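You operate a simulated robot arm through the tools that you are given. There is no shell and no other tool.

The job below is to be done with a simulated two-armed robot. You get a single attempt, and the scene is never put back.

JOB
Glue the patch between the side's dowels, press the stile on, wipe the joint.
Fine: glue from the pot, brush back in its pocket, stile home while the glue is wet, joint line wiped bare of glue, pad back where it lay. Set down upright: wiping pad. A coat counts when it lies all over at full strength: go over it till it gets no stronger.

Only the result counts: the job must be done as asked and must still hold three seconds after the hand-in. Knocking over, shifting, dropping, spilling or breaking anything else fails it.

ROBOT AND FRAMES
Two 7-joint arms with fingered hands on one trunk that stands fixed in place. Base frame: the origin is at the foot of the trunk, x ahead of it, y to its left, z up; the work surface is at about z = 860. Units: mm, degrees, N and s.
The left shoulder is at [21, 208, 1348], the right one opposite. Each reaches about 1152 mm from its shoulder. Payload 5 kg a hand.
Tool frame (each hand has its own): the origin (TCP) lies between the finger pads and is the grasp point; the fingertips stand 48 mm ahead of it; z points along the fingers, y is the line along which they close. The gripper opens to 160 mm; its body begins 56 mm behind the TCP. The gripper is a hand of 4 fingers: y runs from the thumb to the fingers, the wrist lies at [-26, -142, -252] in the tool frame, and closing takes about 1.5 s.
Orientation is that of the tool frame in the base frame, as a unit quaternion [x, y, z, w]. With the fingers straight down and the wrist toward the robot, the tool's x, y and z point along [0, 1, 0], [1, 0, 0] and [0, 0, -1] of the base frame.

CONTROLS
- The arms move only by the tool apply_moves. It takes "left_increments", "right_increments" or both (then of equal length, played together; a hand with none holds still); each is a list of rows, each a list of 6 numbers: the turn, a rotation vector about the tool's x, y, z in degrees, then the shift along the tool's x, y, z in mm. In form: [[ax, ay, az, tx, ty, tz], ...]. A call has 1 to 20 rows; each row shifts and turns the commanded pose from where the row before left it, along the tool's axes as they then stand. "left_grip" and "right_grip" are, for a hand that has rows, the opening, from 0 (shut) to 1 (fully open), set as the call begins (left out, the last holds). Rows are played at 5 a second. More than 50 mm and 8.6 degrees between two rows, or a gripper value outside its range, and nothing of the call is played. Where a pose cannot be reached the arm comes as near as it can. A force on the tool above 40 N (or 10 N above the force at the start of the call, whichever is more), or a blocked arm, ends the call early, and 0.2 s more pass. Each finger travels about 108 mm/s and halts on what it meets, pressing with about 30 N; the grip force reading is that of the motor and also rises with nothing between the fingers. The clock runs only during rows and for 0.2 s after the last one: add rows that do not move to give the fingers time. It gives the time, the measured TCP pose, the force on the tool (base axes), the opening and the grip force at its end, in the units of the frame above (readings bear some noise), with the torque about the TCP (base axes, N m) and any sound that the robot's microphone picked up, and new pictures: "views" is both (left out), scene, wrist or none (wrist: the cameras of the hands that moved).
- Cameras (640 x 400 px; columns grow to the right, rows downward): "scene" is now at [93.1, -13.8, 1557.6]; the picture's right is [-0.03, -1.00, -0.00], its down [-0.53, 0.01, -0.85] and it looks along [0.85, -0.02, -0.53] (base axes); focal length 325 px, centre (320, 200). "left" rides on the left gripper at [-87, -133, -189] in its tool frame; the picture's right is [-0.83, -0.26, 0.49], its down [0.51, -0.71, 0.49] and it looks along [0.22, 0.66, 0.72] (tool axes); focal length 238 px, centre (320, 200). "right" rides on the right gripper at [87, -133, -189] in its tool frame; the picture's right is [-0.83, 0.26, -0.49], its down [-0.51, -0.71, 0.49] and it looks along [-0.22, 0.66, 0.72] (tool axes); focal length 238 px, centre (320, 200). There is no depth. A picture from a camera that has moved, and an enlarged one, comes with that camera's place and axes in the base frame and with its lens. The place of the scene camera against the robot may be out by one fixed shift of up to 25 mm in any direction.
- slide_trunk(by): moves the trunk up (or, below 0, down) by that many mm; the arms and the scene camera ride with it, the base frame stays. It gives what a move gives, with no picture.
- move_fingers(index, middle, ring, thumb_bend, thumb_turn, hand): sets how far each is bent, from 0 (flat) to 100 (curled in); at 30 the hand is open as for a grip, at 70 the pads meet at the TCP. One left out holds its place. A second passes; each finger stops where it meets its share of the squeeze, and holds until it gets a number again. A gripper value or a shape takes the hand back. It gives what a move gives, with no picture; readings hold the bend of each and the force on the fingers (four entries, about 0 where the hand has none), thumb and palm. thumb_turn goes from beside the hand (0) to across from the fingers (100), as for a grip.
- hand_shape(shape, hand): the hand has 4 fingers and takes this shape, open, in about a second: jaw (thumb against the fingers, like two jaws); tri (thumb and two fingers); tip (a fingertip pinch); poke (one finger out to press); point (the index stretched); flat (the hand flat); cup (the hand cupped); fist (a fist). The gripper value then closes the fingers along that shape, each until it touches; the sizes above hold for jaw. It gives what a move gives, with no picture.
- turn_head(pan, tilt): turns the head with the scene camera to pan (to the left, within 86 degrees either way) and tilt (down, from -29 to 69), counted from straight ahead of the robot. It gives what a move gives, and a new picture of the scene camera.
- enlarge(camera, box): a new picture of the part [left, top, right, bottom] of that camera's present view, enlarged. No time passes.
- sign_off(): hands the job in; it is judged then, once.

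Places have to be worked out from the pictures, the camera data and where the tool is seen. Open the grippers and draw the arms clear of the work before you hand the job in, unless the task says otherwise.

The tools are called after ">>>" as a command line: name --argument value ..., lists and objects as JSON in quotes. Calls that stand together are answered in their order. apply_moves: Moves the arms, as the interface text tells. Its arguments: {"type":"object","properties":{"left_increments":{"type":"array","items":{"type":"array","items":{"type":"number"}}},"left_grip":{"type":"number"},"right_increments":{"type":"array","items":{"type":"array","items":{"type":"number"}}},"right_grip":{"type":"number"},"views":{"type":"string","enum":["both","scene","wrist","none"]}},"required":[]} The other tools are called the same way: slide_trunk (by) moves the trunk up or down; hand_shape (shape, hand) gives the hand a shape; move_fingers (index, middle, ring, thumb_bend, thumb_turn, hand) moves the fingers one by one; turn_head (pan, tilt) turns the head that bears the scene camera; enlarge (camera, box) takes an enlarged picture of a part of a camera's view; sign_off () hands the job in.

At the start:

```text
t: 0.0
left_tool_pos: [673.1, 166.9, 1276.4]
left_tool_rot: [0.707, 0.707, 0.0, 0.0]
left_contact_force: [0.4, -0.9, -0.4]
left_moment: [-0.04, -0.01, 0.06]
left_grip_width: 159.6
left_grasp_force: 0.1
left_shape: jaw
left_bend: [30.0, 30.0, 30.0, 30.0, 98.0]
left_finger forces: [0.0, 0.1, 0.0, 0.1, 0.0, 0.0]
right_tool_pos: [696.2, -405.0, 1277.7]
right_tool_rot: [0.707, 0.708, 0.0, 0.001]
right_contact_force: [-0.2, 0.3, -0.8]
right_moment: [0.03, -0.04, -0.02]
right_grip_width: 159.4
right_grasp_force: 0.1
right_shape: jaw
right_bend: [30.0, 30.0, 30.0, 30.0, 98.0]
right_finger forces: [0.0, 0.1, 0.0, 0.0, 0.1, 0.0]
trunk travel left (down, up): [-350.0, 340.0]
head pan, tilt (commanded): [-1.6, 32.0]
```

scene: 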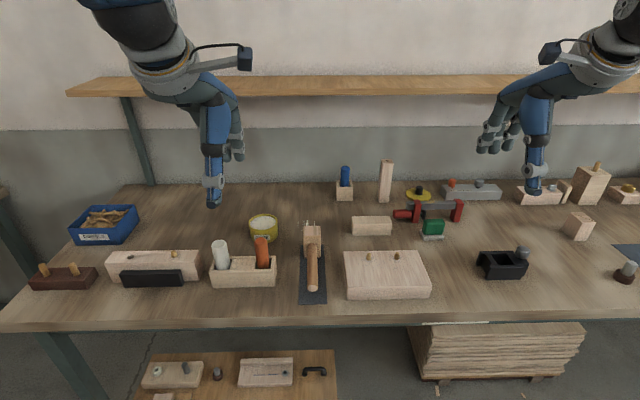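
right: 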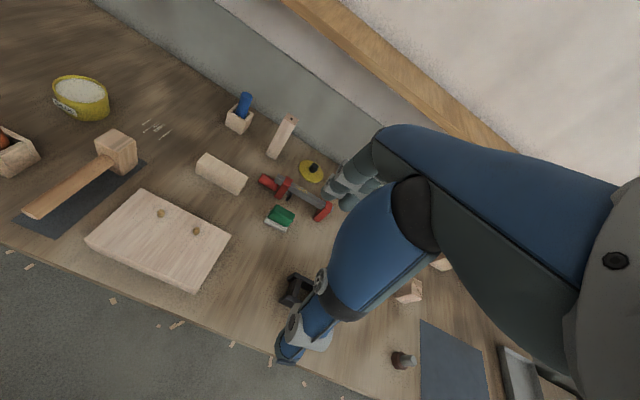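
left: 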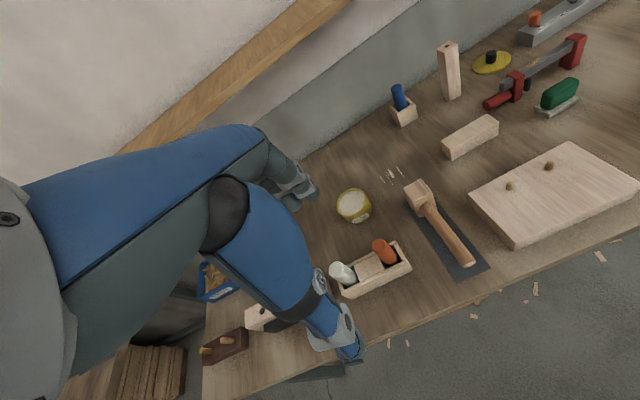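

I start by looking closer at the scene to identify the glue pot, brush, side, stile and pad.

>>> enlarge --camera "scene" --box '[180, 150, 340, 310]'

>>> enlarge --camera "scene" --box '[320, 150, 480, 310]'

>>> enlarge --camera "scene" --box '[460, 150, 640, 310]'

>>> enlarge --camera "scene" --box '[20, 180, 200, 310]'

```text
2.50 times, centred on (260, 230) of scene
camera zoom: at [93.1, -13.8, 1557.6], right [-0.03, -1.0, 0.0], down [-0.53, 0.01, -0.85], along [0.85, -0.02, -0.53], focal length 812 px, centre (470, 125)
```

zoom: 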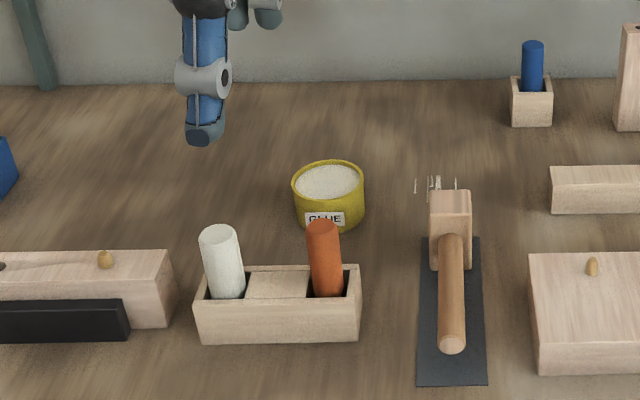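

```text
2.50 times, centred on (400, 230) of scene
camera zoom: at [93.1, -13.8, 1557.6], right [-0.03, -1.0, 0.0], down [-0.53, 0.01, -0.85], along [0.85, -0.02, -0.53], focal length 812 px, centre (120, 125)
```

zoom: 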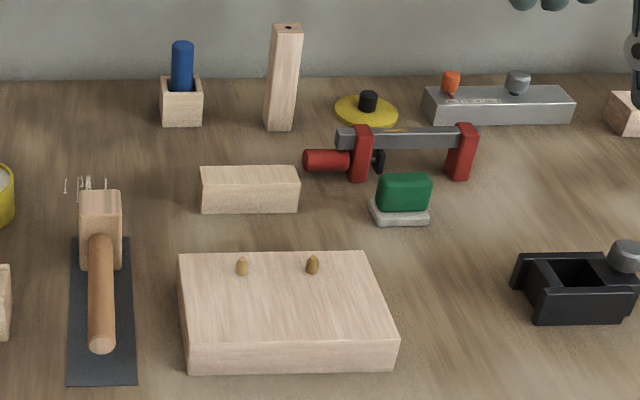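

```text
2.50 times, centred on (550, 230) of scene
camera zoom: at [93.1, -13.8, 1557.6], right [-0.03, -1.0, 0.0], down [-0.53, 0.01, -0.85], along [0.85, -0.02, -0.53], focal length 812 px, centre (-255, 125)
```

zoom: 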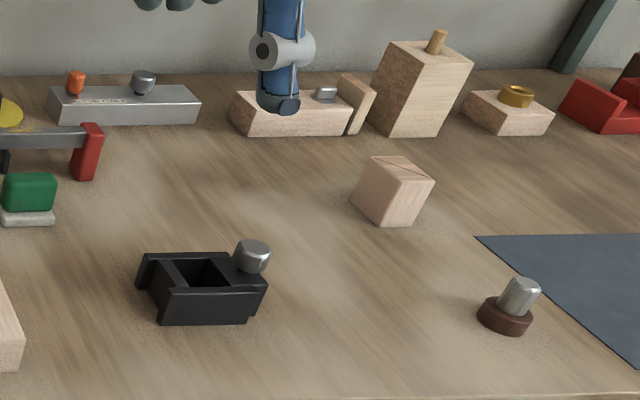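

```text
3.08 times, centred on (110, 245) of scene
camera zoom: at [93.1, -13.8, 1557.6], right [-0.03, -1.0, 0.0], down [-0.53, 0.01, -0.85], along [0.85, -0.02, -0.53], focal length 1000 px, centre (966, 62)
```

zoom: 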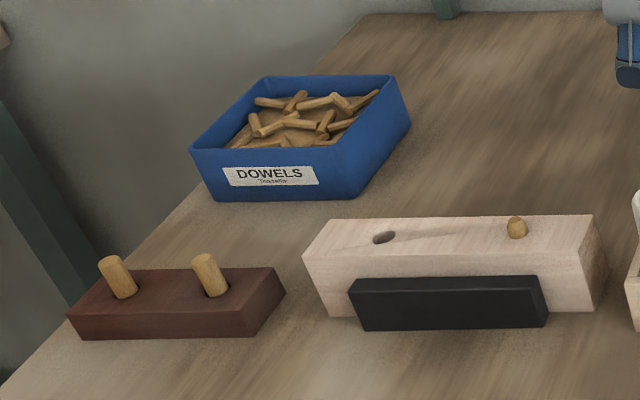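

I zoom further into candidate brush holders, the stile and the side.

>>> enlarge --camera "scene" --box '[200, 230, 290, 295]'

>>> enlarge --camera "scene" --box '[325, 150, 405, 210]'

>>> enlarge --camera "scene" --box '[335, 205, 455, 305]'

>>> enlarge --camera "left" --box '[310, 150, 500, 300]'

>>> enlarge --camera "right" --box '[140, 70, 340, 250]'

>>> enlarge --camera "left" --box '[370, 30, 640, 200]'

```text
6.15 times, centred on (245, 262) of scene
camera zoom: at [93.1, -13.8, 1557.6], right [-0.03, -1.0, 0.0], down [-0.53, 0.01, -0.85], along [0.85, -0.02, -0.53], focal length 1999 px, centre (782, -185)
```

zoom: 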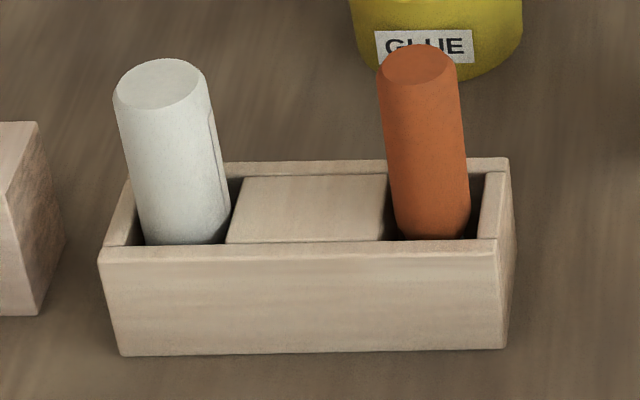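

```text
6.67 times, centred on (365, 180) of scene
camera zoom: at [93.1, -13.8, 1557.6], right [-0.03, -1.0, 0.0], down [-0.53, 0.01, -0.85], along [0.85, -0.02, -0.53], focal length 2166 px, centre (20, 333)
```

zoom: 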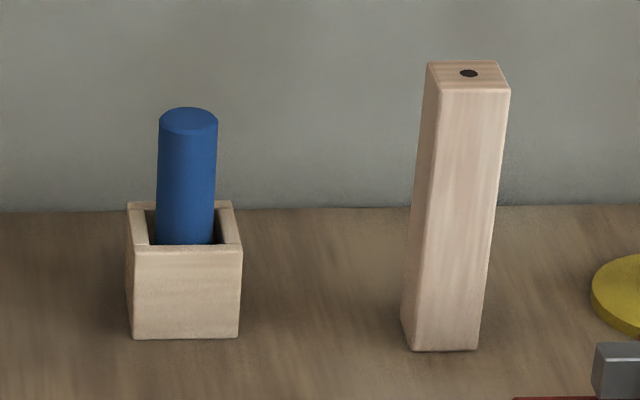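

```text
4.00 times, centred on (395, 255) of scene
camera zoom: at [93.1, -13.8, 1557.6], right [-0.03, -1.0, 0.0], down [-0.53, 0.01, -0.85], along [0.85, -0.02, -0.53], focal length 1300 px, centre (20, -20)
```

zoom: 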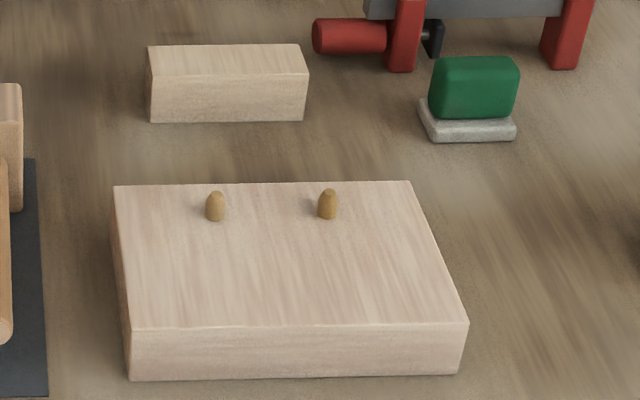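

```text
2.67 times, centred on (405, 225) of left
camera zoom: at [540.8, 80.2, 1465.8], right [-0.26, -0.83, -0.49], down [-0.71, 0.51, -0.49], along [0.66, 0.22, -0.72], focal length 636 px, centre (93, 133)
```

zoom: 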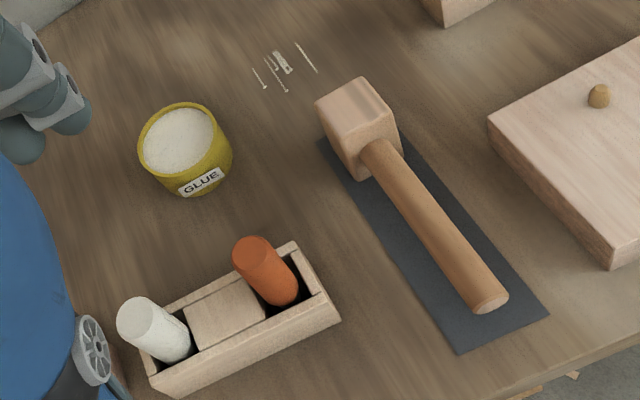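

```text
2.22 times, centred on (240, 160) of right
camera zoom: at [563.4, -320.0, 1466.6], right [0.26, -0.83, 0.49], down [-0.71, -0.51, -0.49], along [0.66, -0.22, -0.72], focal length 530 px, centre (498, 289)
```

zoom: 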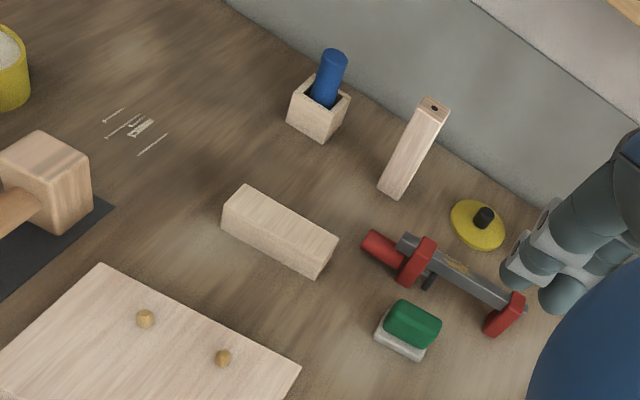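

```text
2.35 times, centred on (505, 115) of left
camera zoom: at [540.8, 80.2, 1465.8], right [-0.26, -0.83, -0.49], down [-0.71, 0.51, -0.49], along [0.66, 0.22, -0.72], focal length 561 px, centre (-115, 400)
```

zoom: 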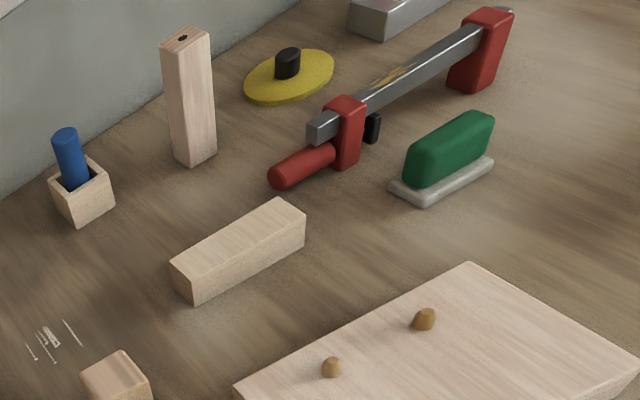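

The near board with two dowels (about x 700–838, y −103…−330) is the side, and the block behind it (x≈975, y≈−148…−279) is likely the stile. The pot is yellow and the pad is the green-handled one. To tell the brush from the other handles, I move both hands so their cameras look straight down on the rack and on the side.

>>> apply_moves --left_increments '[[0, 0, 0, 7.14, 34.4, 30.7], [0, 0, 0, 7.14, 34.4, 30.7], [0, 0, 0, 7.14, 34.4, 30.7], [0, 0, 0, 7.14, 34.4, 30.7], [0, 0, 0, 7.14, 34.4, 30.7], [0, 0, 0, 7.14, 34.4, 30.7], [0, 0, 0, 7.14, 34.4, 30.7], [0, 0, 0, 0, 0, 0], [0, 0, 0, 0, 0, 0]]' --right_increments '[[0, 0, 0, 14.7, 33.6, 31], [0, 0, 0, 14.7, 33.6, 31], [0, 0, 0, 14.7, 33.6, 31], [0, 0, 0, 14.7, 33.6, 31], [0, 0, 0, 14.7, 33.6, 31], [0, 0, 0, 14.7, 33.6, 31], [0, 0, 0, 14.7, 33.6, 31], [0, 0, 0, 0, 0, 0], [0, 0, 0, 0, 0, 0]]' --views "both"

```text
t: 2.0
left_tool_pos: [919.7, 215.8, 1057.8]
left_tool_rot: [0.707, 0.707, -0.001, -0.001]
left_contact_force: [1.0, 1.0, -1.3]
left_moment: [-0.05, 0.09, -0.06]
left_grip_width: 159.7
left_grasp_force: 0.1
left_shape: jaw
left_bend: [30.0, 30.0, 30.0, 30.0, 98.0]
left_finger forces: [0.0, 0.0, 0.0, 0.1, 0.0, 0.0]
right_tool_pos: [933.1, -299.5, 1057.2]
right_tool_rot: [0.707, 0.707, 0.0, 0.0]
right_contact_force: [1.5, -0.4, -1.0]
right_moment: [0.03, 0.11, 0.01]
right_grip_width: 159.8
right_grasp_force: 0.0
right_shape: jaw
right_bend: [30.0, 30.0, 30.0, 30.0, 98.0]
right_finger forces: [0.0, 0.1, 0.1, 0.0, 0.0, 0.0]
trunk travel left (down, up): [-350.0, 340.0]
head pan, tilt (commanded): [-1.6, 32.0]
camera scene: at [95.6, -13.2, 1557.4], right [-0.03, -1.0, 0.0], down [-0.53, 0.01, -0.85], along [0.85, -0.02, -0.53], focal length 325 px, centre (320, 200)
camera right: at [801.8, -214.4, 1246.9], right [0.26, -0.83, 0.49], down [-0.71, -0.51, -0.49], along [0.65, -0.22, -0.72], focal length 238 px, centre (320, 200)
camera left: at [786.6, 128.0, 1247.9], right [-0.26, -0.83, -0.49], down [-0.71, 0.51, -0.49], along [0.65, 0.22, -0.72], focal length 238 px, centre (320, 200)
```

scene: 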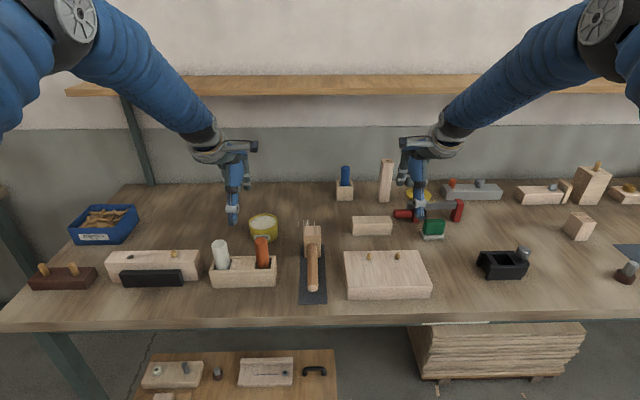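
right: 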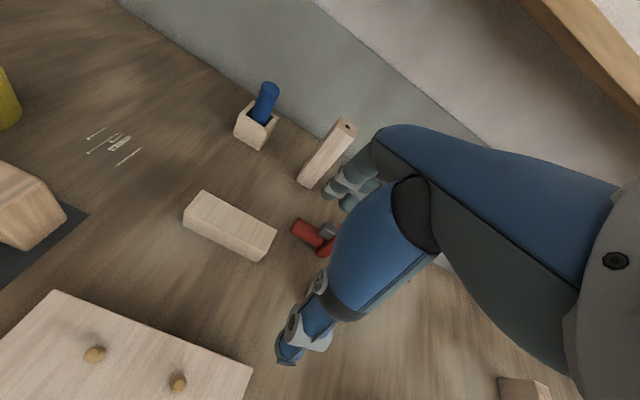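
left: 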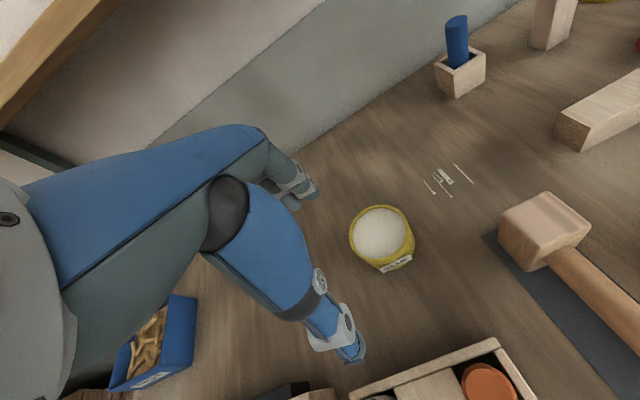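

The orange handle is seen from almost straight above. I enlarge it and also the side's dowel area and the stile.

>>> enlarge --camera "left" --box '[420, 320, 560, 400]'

>>> enlarge --camera "right" --box '[40, 280, 260, 400]'

>>> enlarge --camera "right" --box '[170, 170, 300, 280]'

>>> enlarge --camera "left" --box '[330, 190, 430, 280]'

```text
4.57 times, centred on (490, 360) of left
camera zoom: at [786.6, 128.0, 1247.9], right [-0.26, -0.83, -0.49], down [-0.71, 0.51, -0.49], along [0.65, 0.22, -0.72], focal length 1090 px, centre (-457, -531)
```

zoom: 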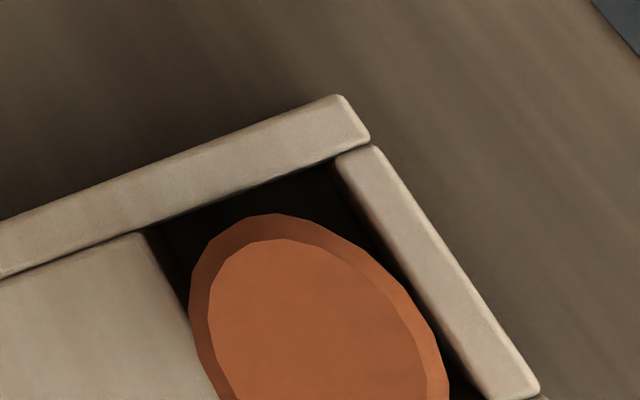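

```text
2.91 times, centred on (150, 340) of right
camera zoom: at [801.8, -214.4, 1246.9], right [0.26, -0.83, 0.49], down [-0.71, -0.51, -0.49], along [0.65, -0.22, -0.72], focal length 693 px, centre (814, -207)
```

zoom: 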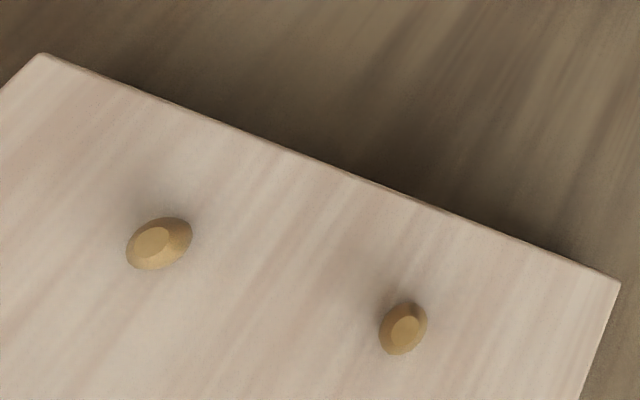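

```text
3.64 times, centred on (235, 225) of right
camera zoom: at [801.8, -214.4, 1246.9], right [0.26, -0.83, 0.49], down [-0.71, -0.51, -0.49], along [0.65, -0.22, -0.72], focal length 867 px, centre (629, 109)
```

zoom: 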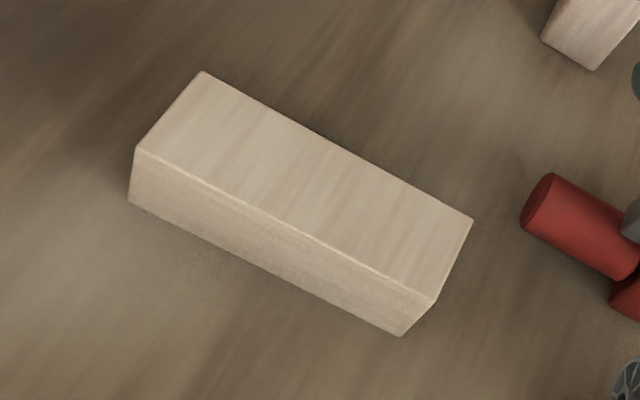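

```text
4.44 times, centred on (380, 235) of left
camera zoom: at [786.6, 128.0, 1247.9], right [-0.26, -0.83, -0.49], down [-0.71, 0.51, -0.49], along [0.65, 0.22, -0.72], focal length 1059 px, centre (53, 44)
```

zoom: 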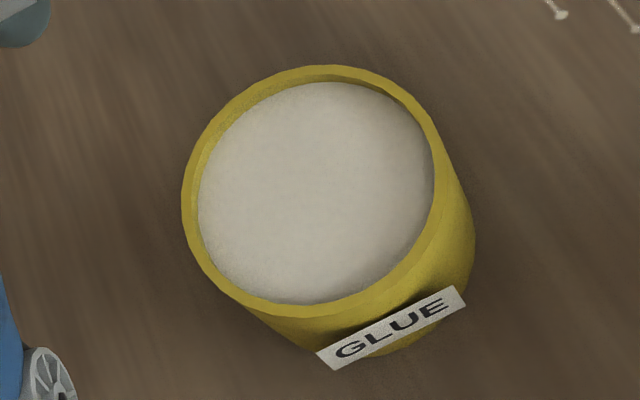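

I shift the left hand 100 mm left so its camera looks straight down at the white handle as well.

>>> apply_moves --left_increments '[[0, 0, 0, 25, 10, 0], [0, 0, 0, 25, 10, 0], [0, 0, 0, 25, 10, 0], [0, 0, 0, 25, 10, 0], [0, 0, 0, 0, 0, 0]]' --views "wrist"

```text
t: 3.2
left_tool_pos: [957.1, 314.3, 1061.2]
left_tool_rot: [0.707, 0.707, 0.0, 0.001]
left_contact_force: [-0.7, -0.6, 1.6]
left_moment: [0.12, 0.0, 0.0]
left_grip_width: 159.7
left_grasp_force: 0.0
left_shape: jaw
left_bend: [30.0, 30.0, 30.0, 30.0, 97.0]
left_finger forces: [0.0, 0.0, 0.1, 0.0, 0.0, 0.0]
right_tool_pos: [933.6, -301.1, 1060.0]
right_tool_rot: [0.707, 0.707, 0.0, 0.0]
right_contact_force: [-0.3, -0.8, 0.3]
right_moment: [0.06, 0.0, -0.03]
right_grip_width: 160.0
right_grasp_force: 0.0
right_shape: jaw
right_bend: [30.0, 30.0, 30.0, 30.0, 98.0]
right_finger forces: [0.0, 0.0, 0.1, 0.0, 0.0, 0.0]
trunk travel left (down, up): [-350.0, 340.0]
head pan, tilt (commanded): [-1.6, 32.0]
camera left: at [823.0, 227.6, 1250.8], right [-0.26, -0.83, -0.49], down [-0.71, 0.51, -0.49], along [0.66, 0.22, -0.72], focal length 238 px, centre (320, 200)
```

left: 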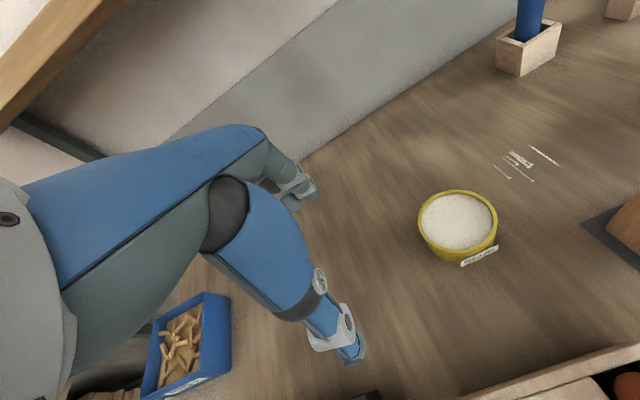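

The rack is now at the frame's edge. I tilt the left hand about 25° so its camera looks steeply down, and move it so both handles come into view from slightly behind the rack.

>>> apply_moves --left_increments '[[0, 0, 0, -13.5, -38, 0], [0, 0, 0, -13.5, -38, 0], [8.4, 0, 0, 0, 0, 0], [8.4, 0, 0, 0, 0, 0], [8.4, 0, 0, 0, 0, 0], [0, 0, 0, 0, 0, 0]]' --views "wrist"

>>> enlarge --camera "left" --box '[360, 200, 600, 350]'

```text
t: 4.6
left_tool_pos: [877.7, 290.9, 1064.1]
left_tool_rot: [0.69, 0.69, -0.154, -0.154]
left_contact_force: [-1.2, -0.2, 0.9]
left_moment: [-0.03, -0.12, 0.01]
left_grip_width: 160.1
left_grasp_force: 0.0
left_shape: jaw
left_bend: [30.0, 30.0, 30.0, 30.0, 97.0]
left_finger forces: [0.1, 0.0, 0.0, 0.0, 0.0, 0.0]
right_tool_pos: [931.3, -299.6, 1061.0]
right_tool_rot: [0.707, 0.707, 0.001, 0.0]
right_contact_force: [-0.3, -0.3, 0.7]
right_moment: [0.01, -0.06, -0.04]
right_grip_width: 159.9
right_grasp_force: 0.1
right_shape: jaw
right_bend: [30.0, 30.0, 30.0, 30.0, 98.0]
right_finger forces: [0.0, 0.0, 0.0, 0.0, 0.0, 0.0]
trunk travel left (down, up): [-350.0, 340.0]
head pan, tilt (commanded): [-1.6, 32.0]
camera left: at [837.2, 202.9, 1291.0], right [-0.44, -0.83, -0.33], down [-0.85, 0.51, -0.14], along [0.29, 0.22, -0.93], focal length 238 px, centre (320, 200)
```

left: 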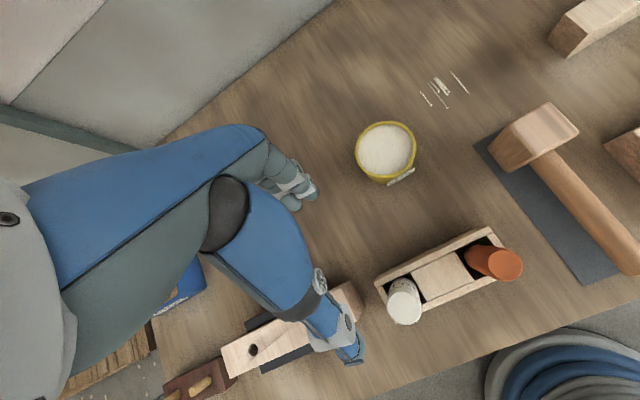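

```text
2.67 times, centred on (480, 275) of left
camera zoom: at [837.2, 202.9, 1291.0], right [-0.44, -0.83, -0.33], down [-0.85, 0.51, -0.14], along [0.29, 0.22, -0.93], focal length 636 px, centre (-107, 0)
```

zoom: 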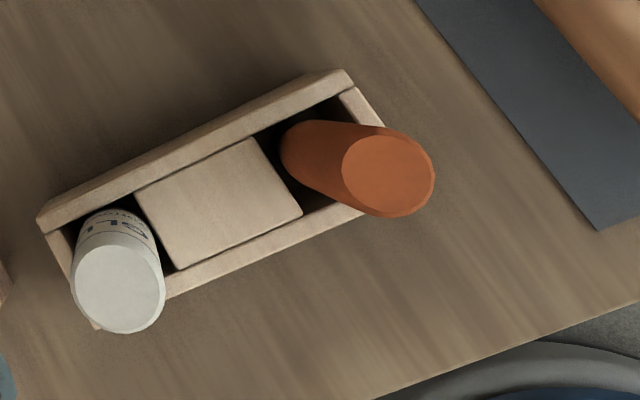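

The white one carries a printed label on its back side. I enlarge it to read.

>>> enlarge --camera "left" --box '[375, 265, 435, 305]'

>>> enlarge --camera "left" --box '[450, 220, 530, 290]'

```text
10.00 times, centred on (405, 285) of left
camera zoom: at [837.2, 202.9, 1291.0], right [-0.44, -0.83, -0.33], down [-0.85, 0.51, -0.14], along [0.29, 0.22, -0.93], focal length 2384 px, centre (-530, -650)
```

zoom: 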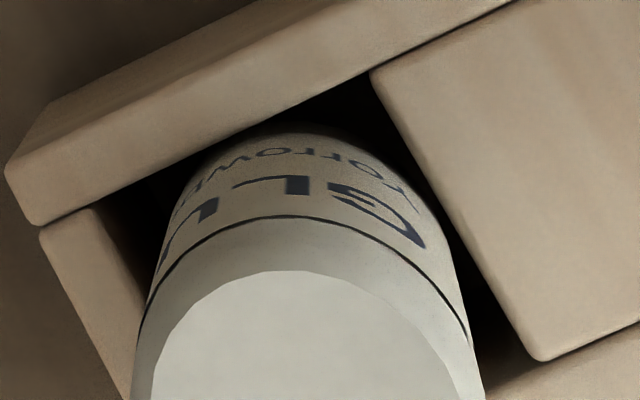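

```text
5.71 times, centred on (490, 255) of left
camera zoom: at [837.2, 202.9, 1291.0], right [-0.44, -0.83, -0.33], down [-0.85, 0.51, -0.14], along [0.29, 0.22, -0.93], focal length 1362 px, centre (-651, -114)
```

zoom: 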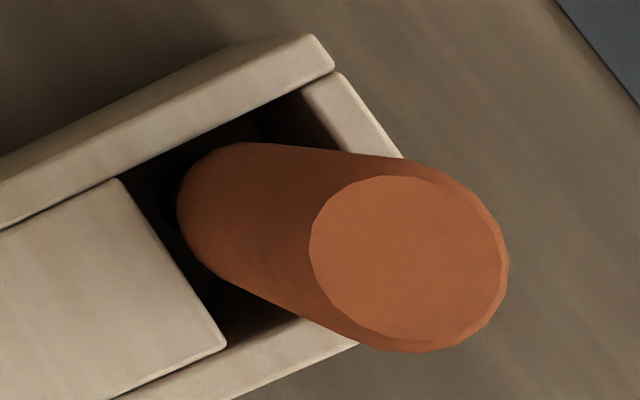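

The label starts with "GLU…", so I need a cleaner look from behind to tell whether it's a glue stick or the brush. I tilt the hand further and move back to look from the far side of the rack.

>>> apply_moves --left_increments '[[0, 0, 0, 23, 21.7, -10.2], [0, 0, 0, 23, 21.7, -10.2], [8.3, 0, 0, 0, 0, 0], [8.3, 0, 0, 0, 0, 0], [8.3, 0, 0, 0, 0, 0], [0, 0, 0, 0, 0, 0]]' --views "wrist"

>>> enlarge --camera "left" --box '[390, 215, 470, 275]'

```text
t: 6.0
left_tool_pos: [796.1, 322.6, 1055.2]
left_tool_rot: [0.654, 0.654, -0.269, -0.269]
left_contact_force: [0.5, -0.1, -1.2]
left_moment: [0.01, 0.09, 0.01]
left_grip_width: 159.9
left_grasp_force: 0.0
left_shape: jaw
left_bend: [30.0, 30.0, 30.0, 30.0, 98.0]
left_finger forces: [0.1, 0.1, 0.0, 0.1, 0.1, 0.1]
left hand out of reach, approached as far as the arm can: row 2, 3, 4, 5
right_tool_pos: [933.2, -300.6, 1058.4]
right_tool_rot: [0.707, 0.707, -0.002, -0.001]
right_contact_force: [1.6, -0.6, -1.0]
right_moment: [0.03, 0.08, -0.01]
right_grip_width: 159.8
right_grasp_force: 0.0
right_shape: jaw
right_bend: [30.0, 30.0, 30.0, 30.0, 98.0]
right_finger forces: [0.0, 0.0, 0.1, 0.0, 0.1, 0.0]
trunk travel left (down, up): [-350.0, 340.0]
head pan, tilt (commanded): [-1.6, 32.0]
camera left: at [833.6, 236.5, 1284.6], right [-0.53, -0.83, -0.16], down [-0.85, 0.51, 0.15], along [-0.04, 0.22, -0.97], focal length 238 px, centre (320, 200)
```

left: 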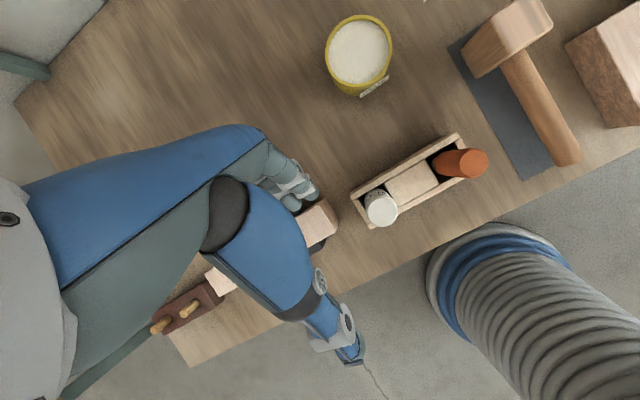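

```text
6.67 times, centred on (430, 245) of left
camera zoom: at [833.6, 236.5, 1284.6], right [-0.53, -0.83, -0.16], down [-0.85, 0.51, 0.15], along [-0.04, 0.22, -0.97], focal length 1589 px, centre (-413, -100)
```

zoom: 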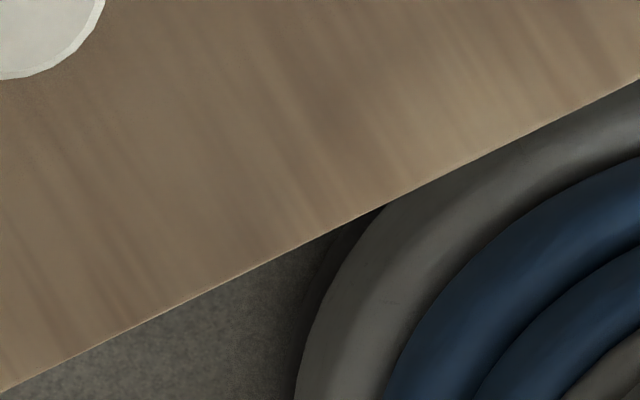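

The arm hit its reach limit, but the view still has the white handle. I enlarge its label from here.

>>> enlarge --camera "left" --box '[355, 180, 405, 230]'

>>> enlarge --camera "left" --box '[420, 130, 500, 190]'

```text
8.00 times, centred on (380, 205) of left
camera zoom: at [833.6, 236.5, 1284.6], right [-0.53, -0.83, -0.16], down [-0.85, 0.51, 0.15], along [-0.04, 0.22, -0.97], focal length 1907 px, centre (-160, 160)
```

zoom: 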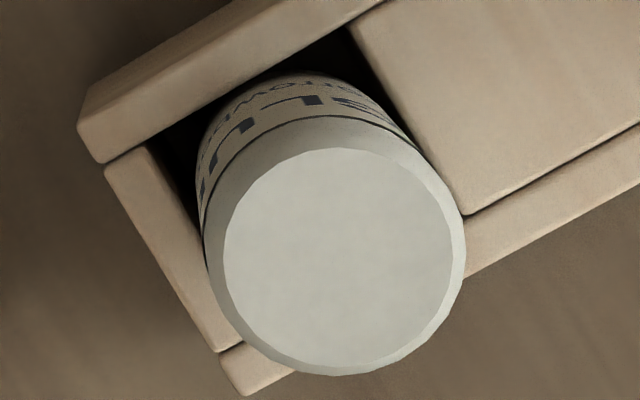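

```text
6.67 times, centred on (460, 160) of left
camera zoom: at [833.6, 236.5, 1284.6], right [-0.53, -0.83, -0.16], down [-0.85, 0.51, 0.15], along [-0.04, 0.22, -0.97], focal length 1589 px, centre (-613, 467)
```

zoom: 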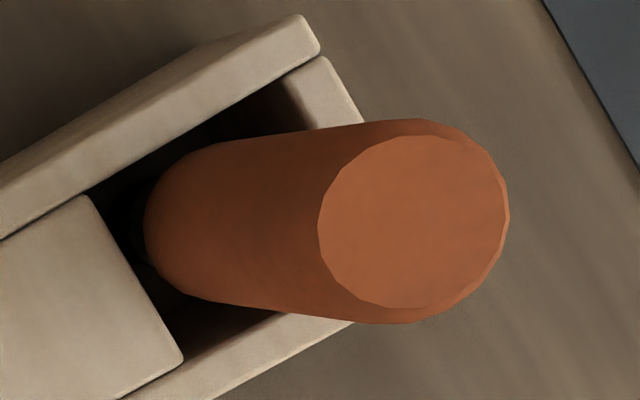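

The label seems to read "GLUE / FOR WOOD", so the white thing is probably a glue stick and the orange handle, with a dark collar below it, the brush. Before choosing a grasp, I look at the hand's finger layout.

>>> enlarge --camera "scene" --box '[370, 120, 470, 240]'

>>> enlarge --camera "right" --box '[260, 120, 440, 380]'

```text
3.33 times, centred on (420, 180) of scene
camera zoom: at [95.5, -14.0, 1557.4], right [-0.03, -1.0, 0.0], down [-0.53, 0.01, -0.85], along [0.85, -0.02, -0.53], focal length 1083 px, centre (-13, 267)
```

zoom: 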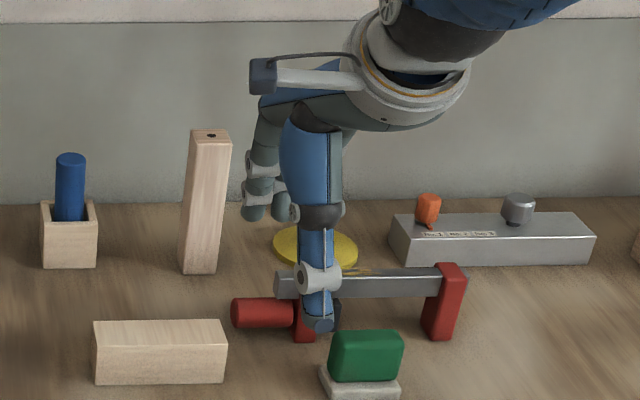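

```text
1.54 times, centred on (350, 250) of right
camera zoom: at [801.5, -215.1, 1246.7], right [0.26, -0.83, 0.49], down [-0.71, -0.51, -0.49], along [0.65, -0.22, -0.72], focal length 367 px, centre (274, 123)
```

zoom: 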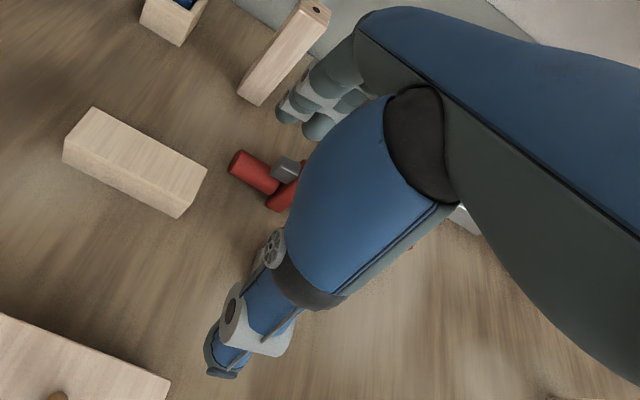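

The hand has a thumb on the near side and three fingers on the far side, so it can pinch the upright handle from above. I first turn the left hand back upright and check its pose.

>>> apply_moves --left_increments '[[-8.35, 0, 0, 0, 0, -10], [-8.35, 0, 0, 0, 0, -10], [-8.35, 0, 0, 0, 0, -10], [-8.35, 0, 0, 0, 0, 0], [-8.35, 0, 0, 0, 0, 0], [-8.35, 0, 0, 0, 0, 0], [0, 0, 0, 0, 0, 0]]' --views "none"

```text
t: 7.6
left_tool_pos: [811.8, 324.3, 1080.1]
left_tool_rot: [0.706, 0.707, 0.034, 0.034]
left_contact_force: [-0.2, -0.5, 0.5]
left_moment: [0.02, 0.03, -0.04]
left_grip_width: 159.8
left_grasp_force: 0.1
left_shape: jaw
left_bend: [30.0, 30.0, 30.0, 30.0, 98.0]
left_finger forces: [0.0, 0.0, 0.0, 0.1, 0.1, 0.1]
right_tool_pos: [932.7, -301.4, 1058.8]
right_tool_rot: [0.707, 0.707, -0.001, -0.001]
right_contact_force: [0.7, 0.2, 0.2]
right_moment: [0.05, 0.02, -0.01]
right_grip_width: 159.9
right_grasp_force: 0.1
right_shape: jaw
right_bend: [30.0, 30.0, 30.0, 30.0, 98.0]
right_finger forces: [0.0, 0.0, 0.0, 0.0, 0.0, 0.0]
trunk travel left (down, up): [-350.0, 340.0]
head pan, tilt (commanded): [-1.6, 32.0]
```

Increments run from the real pose, and the hand is 5° past upright. I level it and bring it above the orange handle, which I put at about (769.5, 133) with its top at z≈1000.

>>> apply_moves --left_increments '[[5.45, 0, 0, 0, 0, -30], [0, 0, 0, -47.8, -10.6, 0], [0, 0, 0, -47.8, -10.6, 0], [0, 0, 0, -47.8, -10.6, 0], [0, 0, 0, -47.8, -10.6, 0], [0, 0, 0, 0, 0, 0]]' --views "both"

>>> enlarge --camera "left" --box '[280, 200, 480, 380]'

```text
t: 9.0
left_tool_pos: [766.9, 137.6, 1110.4]
left_tool_rot: [0.706, 0.708, -0.001, 0.0]
left_contact_force: [0.2, 1.0, 0.1]
left_moment: [-0.14, -0.02, -0.06]
left_grip_width: 159.9
left_grasp_force: 0.0
left_shape: jaw
left_bend: [30.0, 30.0, 30.0, 30.0, 97.0]
left_finger forces: [0.0, 0.1, 0.1, 0.1, 0.1, 0.1]
right_tool_pos: [932.4, -297.8, 1060.1]
right_tool_rot: [0.707, 0.707, -0.001, 0.001]
right_contact_force: [0.5, 1.1, -0.2]
right_moment: [-0.11, -0.01, -0.01]
right_grip_width: 159.8
right_grasp_force: 0.0
right_shape: jaw
right_bend: [30.0, 30.0, 30.0, 30.0, 98.0]
right_finger forces: [0.0, 0.1, 0.0, 0.0, 0.0, 0.0]
trunk travel left (down, up): [-350.0, 340.0]
head pan, tilt (commanded): [-1.6, 32.0]
camera scene: at [93.8, -11.6, 1557.5], right [-0.03, -1.0, 0.0], down [-0.53, 0.01, -0.85], along [0.85, -0.02, -0.53], focal length 325 px, centre (320, 200)
camera left: at [632.3, 49.5, 1299.6], right [-0.26, -0.84, -0.49], down [-0.71, 0.5, -0.49], along [0.66, 0.22, -0.72], focal length 238 px, centre (320, 200)
```

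scene: 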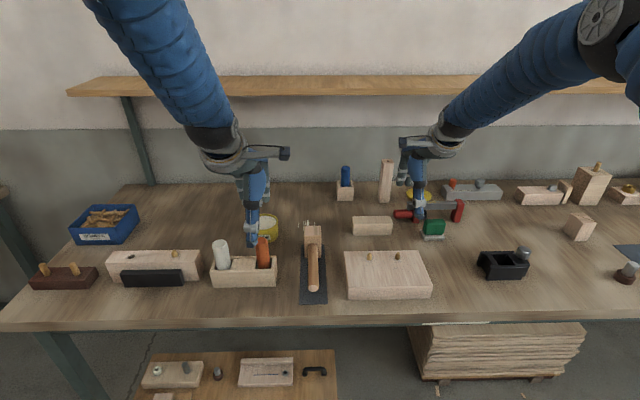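
left: 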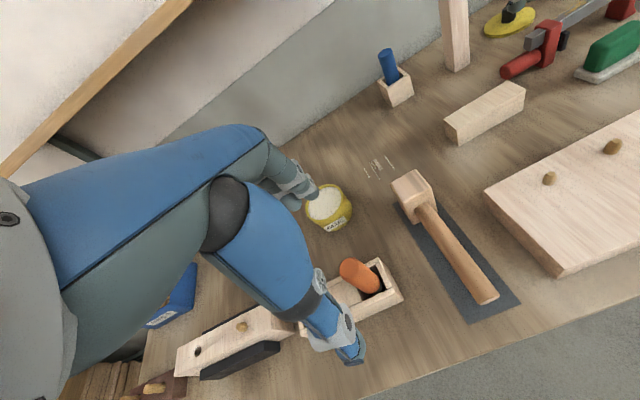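

```text
2.22 times, centred on (380, 290) of left
camera zoom: at [632.3, 49.5, 1299.6], right [-0.26, -0.84, -0.49], down [-0.71, 0.5, -0.49], along [0.66, 0.22, -0.72], focal length 530 px, centre (187, 0)
```

zoom: 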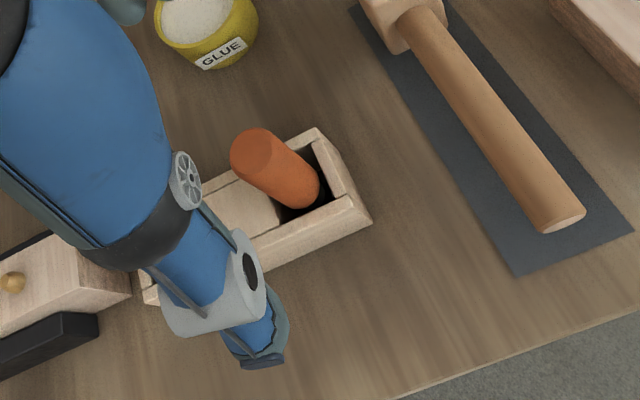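

The handle is right where estimated, about (770, 133). I lower the open hand around it to TCP z≈985.

>>> apply_moves --left_increments '[[0, 0, 0, -0.7, 0.7, 41.7], [0, 0, 0, -0.7, 0.7, 41.7], [0, 0, 0, -0.7, 0.7, 41.7], [0, 0, 0, 0, 0, 0]]' --views "both"

>>> enlarge --camera "left" --box '[240, 140, 440, 380]'

>>> enlarge --camera "scene" --box '[210, 190, 310, 290]'

```text
t: 10.0
left_tool_pos: [765.8, 131.5, 986.3]
left_tool_rot: [0.708, 0.707, 0.0, 0.001]
left_contact_force: [-0.3, -0.3, -0.2]
left_moment: [-0.02, -0.07, 0.03]
left_grip_width: 159.8
left_grasp_force: 0.2
left_shape: jaw
left_bend: [30.0, 30.0, 30.0, 30.0, 97.0]
left_finger forces: [0.0, 0.1, 0.1, 0.1, 0.0, 0.0]
right_tool_pos: [932.5, -300.3, 1060.7]
right_tool_rot: [0.707, 0.707, 0.001, 0.0]
right_contact_force: [-0.6, 1.2, 0.1]
right_moment: [0.0, -0.03, -0.04]
right_grip_width: 160.1
right_grasp_force: 0.1
right_shape: jaw
right_bend: [30.0, 30.0, 30.0, 30.0, 98.0]
right_finger forces: [0.1, 0.1, 0.0, 0.0, 0.1, 0.1]
trunk travel left (down, up): [-350.0, 340.0]
head pan, tilt (commanded): [-1.6, 32.0]
camera scene: at [92.4, -13.4, 1557.7], right [-0.03, -1.0, 0.0], down [-0.53, 0.01, -0.85], along [0.85, -0.02, -0.53], focal length 325 px, centre (320, 200)
camera left: at [632.2, 43.9, 1175.2], right [-0.26, -0.83, -0.49], down [-0.71, 0.51, -0.49], along [0.66, 0.22, -0.72], focal length 238 px, centre (320, 200)
```

scene: 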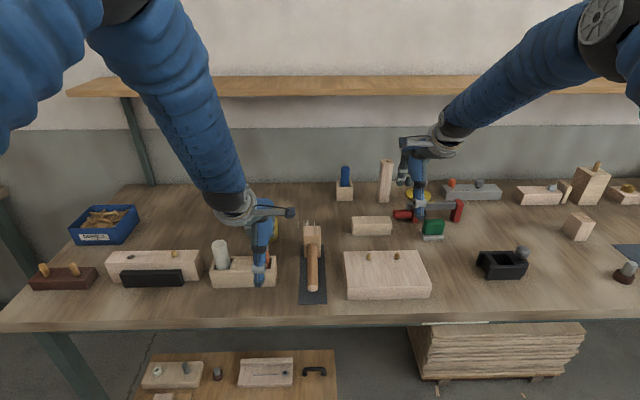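
left: 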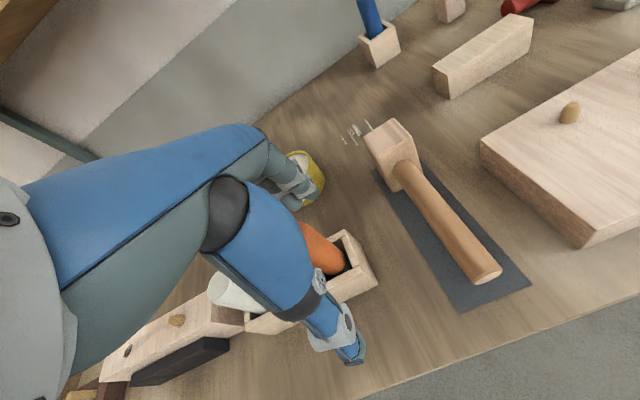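

```text
1.67 times, centred on (340, 260) of left
camera zoom: at [632.2, 43.9, 1175.2], right [-0.26, -0.83, -0.49], down [-0.71, 0.51, -0.49], along [0.66, 0.22, -0.72], focal length 397 px, centre (287, 100)
```

zoom: 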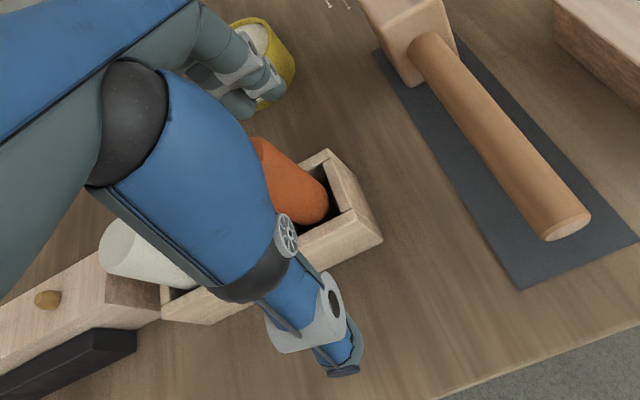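

```text
4.00 times, centred on (260, 240) of scene
camera zoom: at [92.4, -13.4, 1557.7], right [-0.03, -1.0, 0.0], down [-0.53, 0.01, -0.85], along [0.85, -0.02, -0.53], focal length 1300 px, centre (560, 40)
```

zoom: 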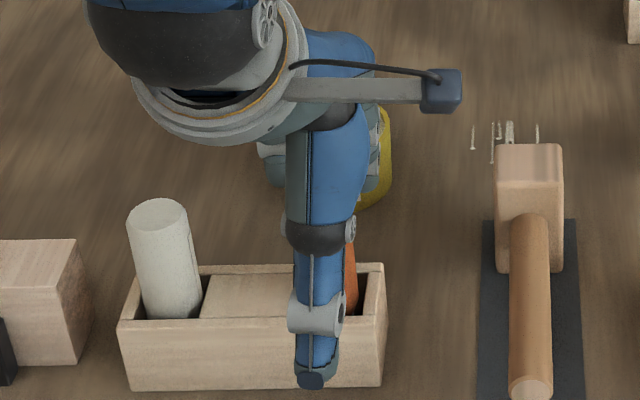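

The thumb and fingers straddle the orange handle. I close the left hand on it.

>>> apply_moves --left_increments '[[0, 0, 0, 0, 0, 0], [0, 0, 0, 0, 0, 0], [0, 0, 0, 0, 0, 0], [0, 0, 0, 0, 0, 0], [0, 0, 0, 0, 0, 0], [0, 0, 0, 0, 0, 0], [0, 0, 0, 0, 0, 0]]' --left_grip 0 --views "both"

>>> enlarge --camera "left" --box '[240, 140, 440, 380]'

>>> enlarge --camera "scene" --box '[210, 190, 310, 290]'

```text
t: 11.6
left_tool_pos: [767.2, 131.4, 984.9]
left_tool_rot: [0.707, 0.707, 0.0, 0.0]
left_contact_force: [0.1, -0.2, 0.4]
left_moment: [0.03, 0.01, -0.02]
left_grip_width: 22.8
left_grasp_force: 30.0
left_shape: jaw
left_bend: [72.0, 62.0, 66.0, 74.0, 100.0]
left_finger forces: [14.6, 7.8, 0.0, 0.0, 25.2, 0.0]
right_tool_pos: [932.7, -300.7, 1060.7]
right_tool_rot: [0.707, 0.707, 0.0, 0.0]
right_contact_force: [-0.3, 0.7, -0.6]
right_moment: [-0.01, -0.02, 0.01]
right_grip_width: 160.0
right_grasp_force: 0.0
right_shape: jaw
right_bend: [30.0, 30.0, 30.0, 30.0, 98.0]
right_finger forces: [0.1, 0.1, 0.0, 0.0, 0.1, 0.1]
trunk travel left (down, up): [-350.0, 340.0]
head pan, tilt (commanded): [-1.6, 32.0]
camera scene: at [93.5, -13.7, 1557.6], right [-0.03, -1.0, 0.0], down [-0.53, 0.01, -0.85], along [0.85, -0.02, -0.53], focal length 325 px, centre (320, 200)
camera left: at [632.9, 43.7, 1174.8], right [-0.26, -0.83, -0.49], down [-0.71, 0.51, -0.49], along [0.66, 0.22, -0.72], focal length 238 px, centre (320, 200)
```

scene: 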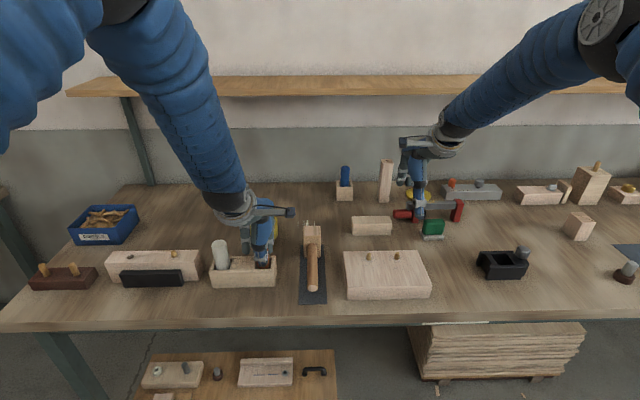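
left: 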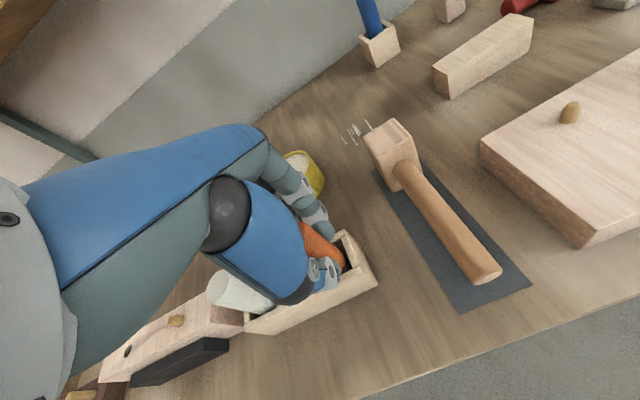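

```text
1.67 times, centred on (340, 260) of left
camera zoom: at [632.9, 43.7, 1174.8], right [-0.26, -0.83, -0.49], down [-0.71, 0.51, -0.49], along [0.66, 0.22, -0.72], focal length 397 px, centre (287, 100)
```

zoom: 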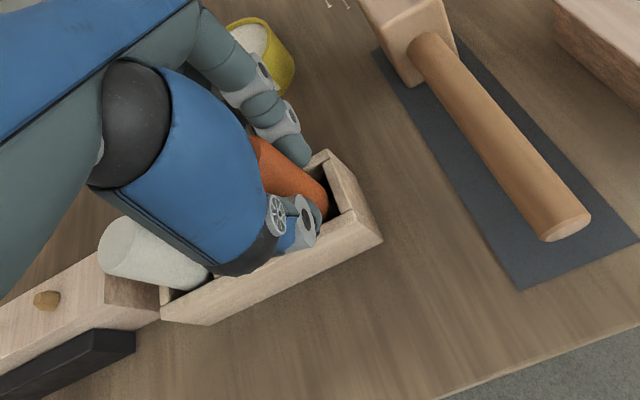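

```text
4.00 times, centred on (260, 240) of scene
camera zoom: at [93.5, -13.7, 1557.6], right [-0.03, -1.0, 0.0], down [-0.53, 0.01, -0.85], along [0.85, -0.02, -0.53], focal length 1300 px, centre (560, 40)
```

zoom: 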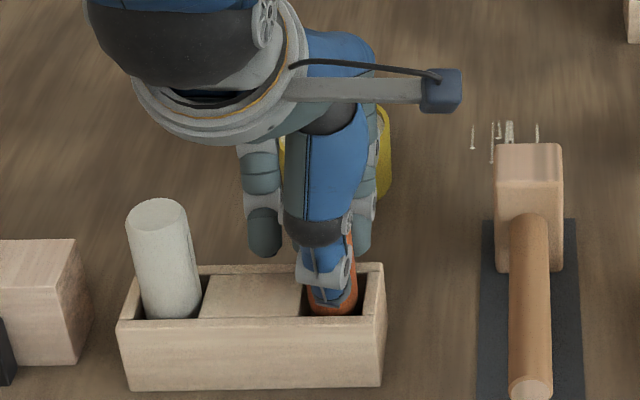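

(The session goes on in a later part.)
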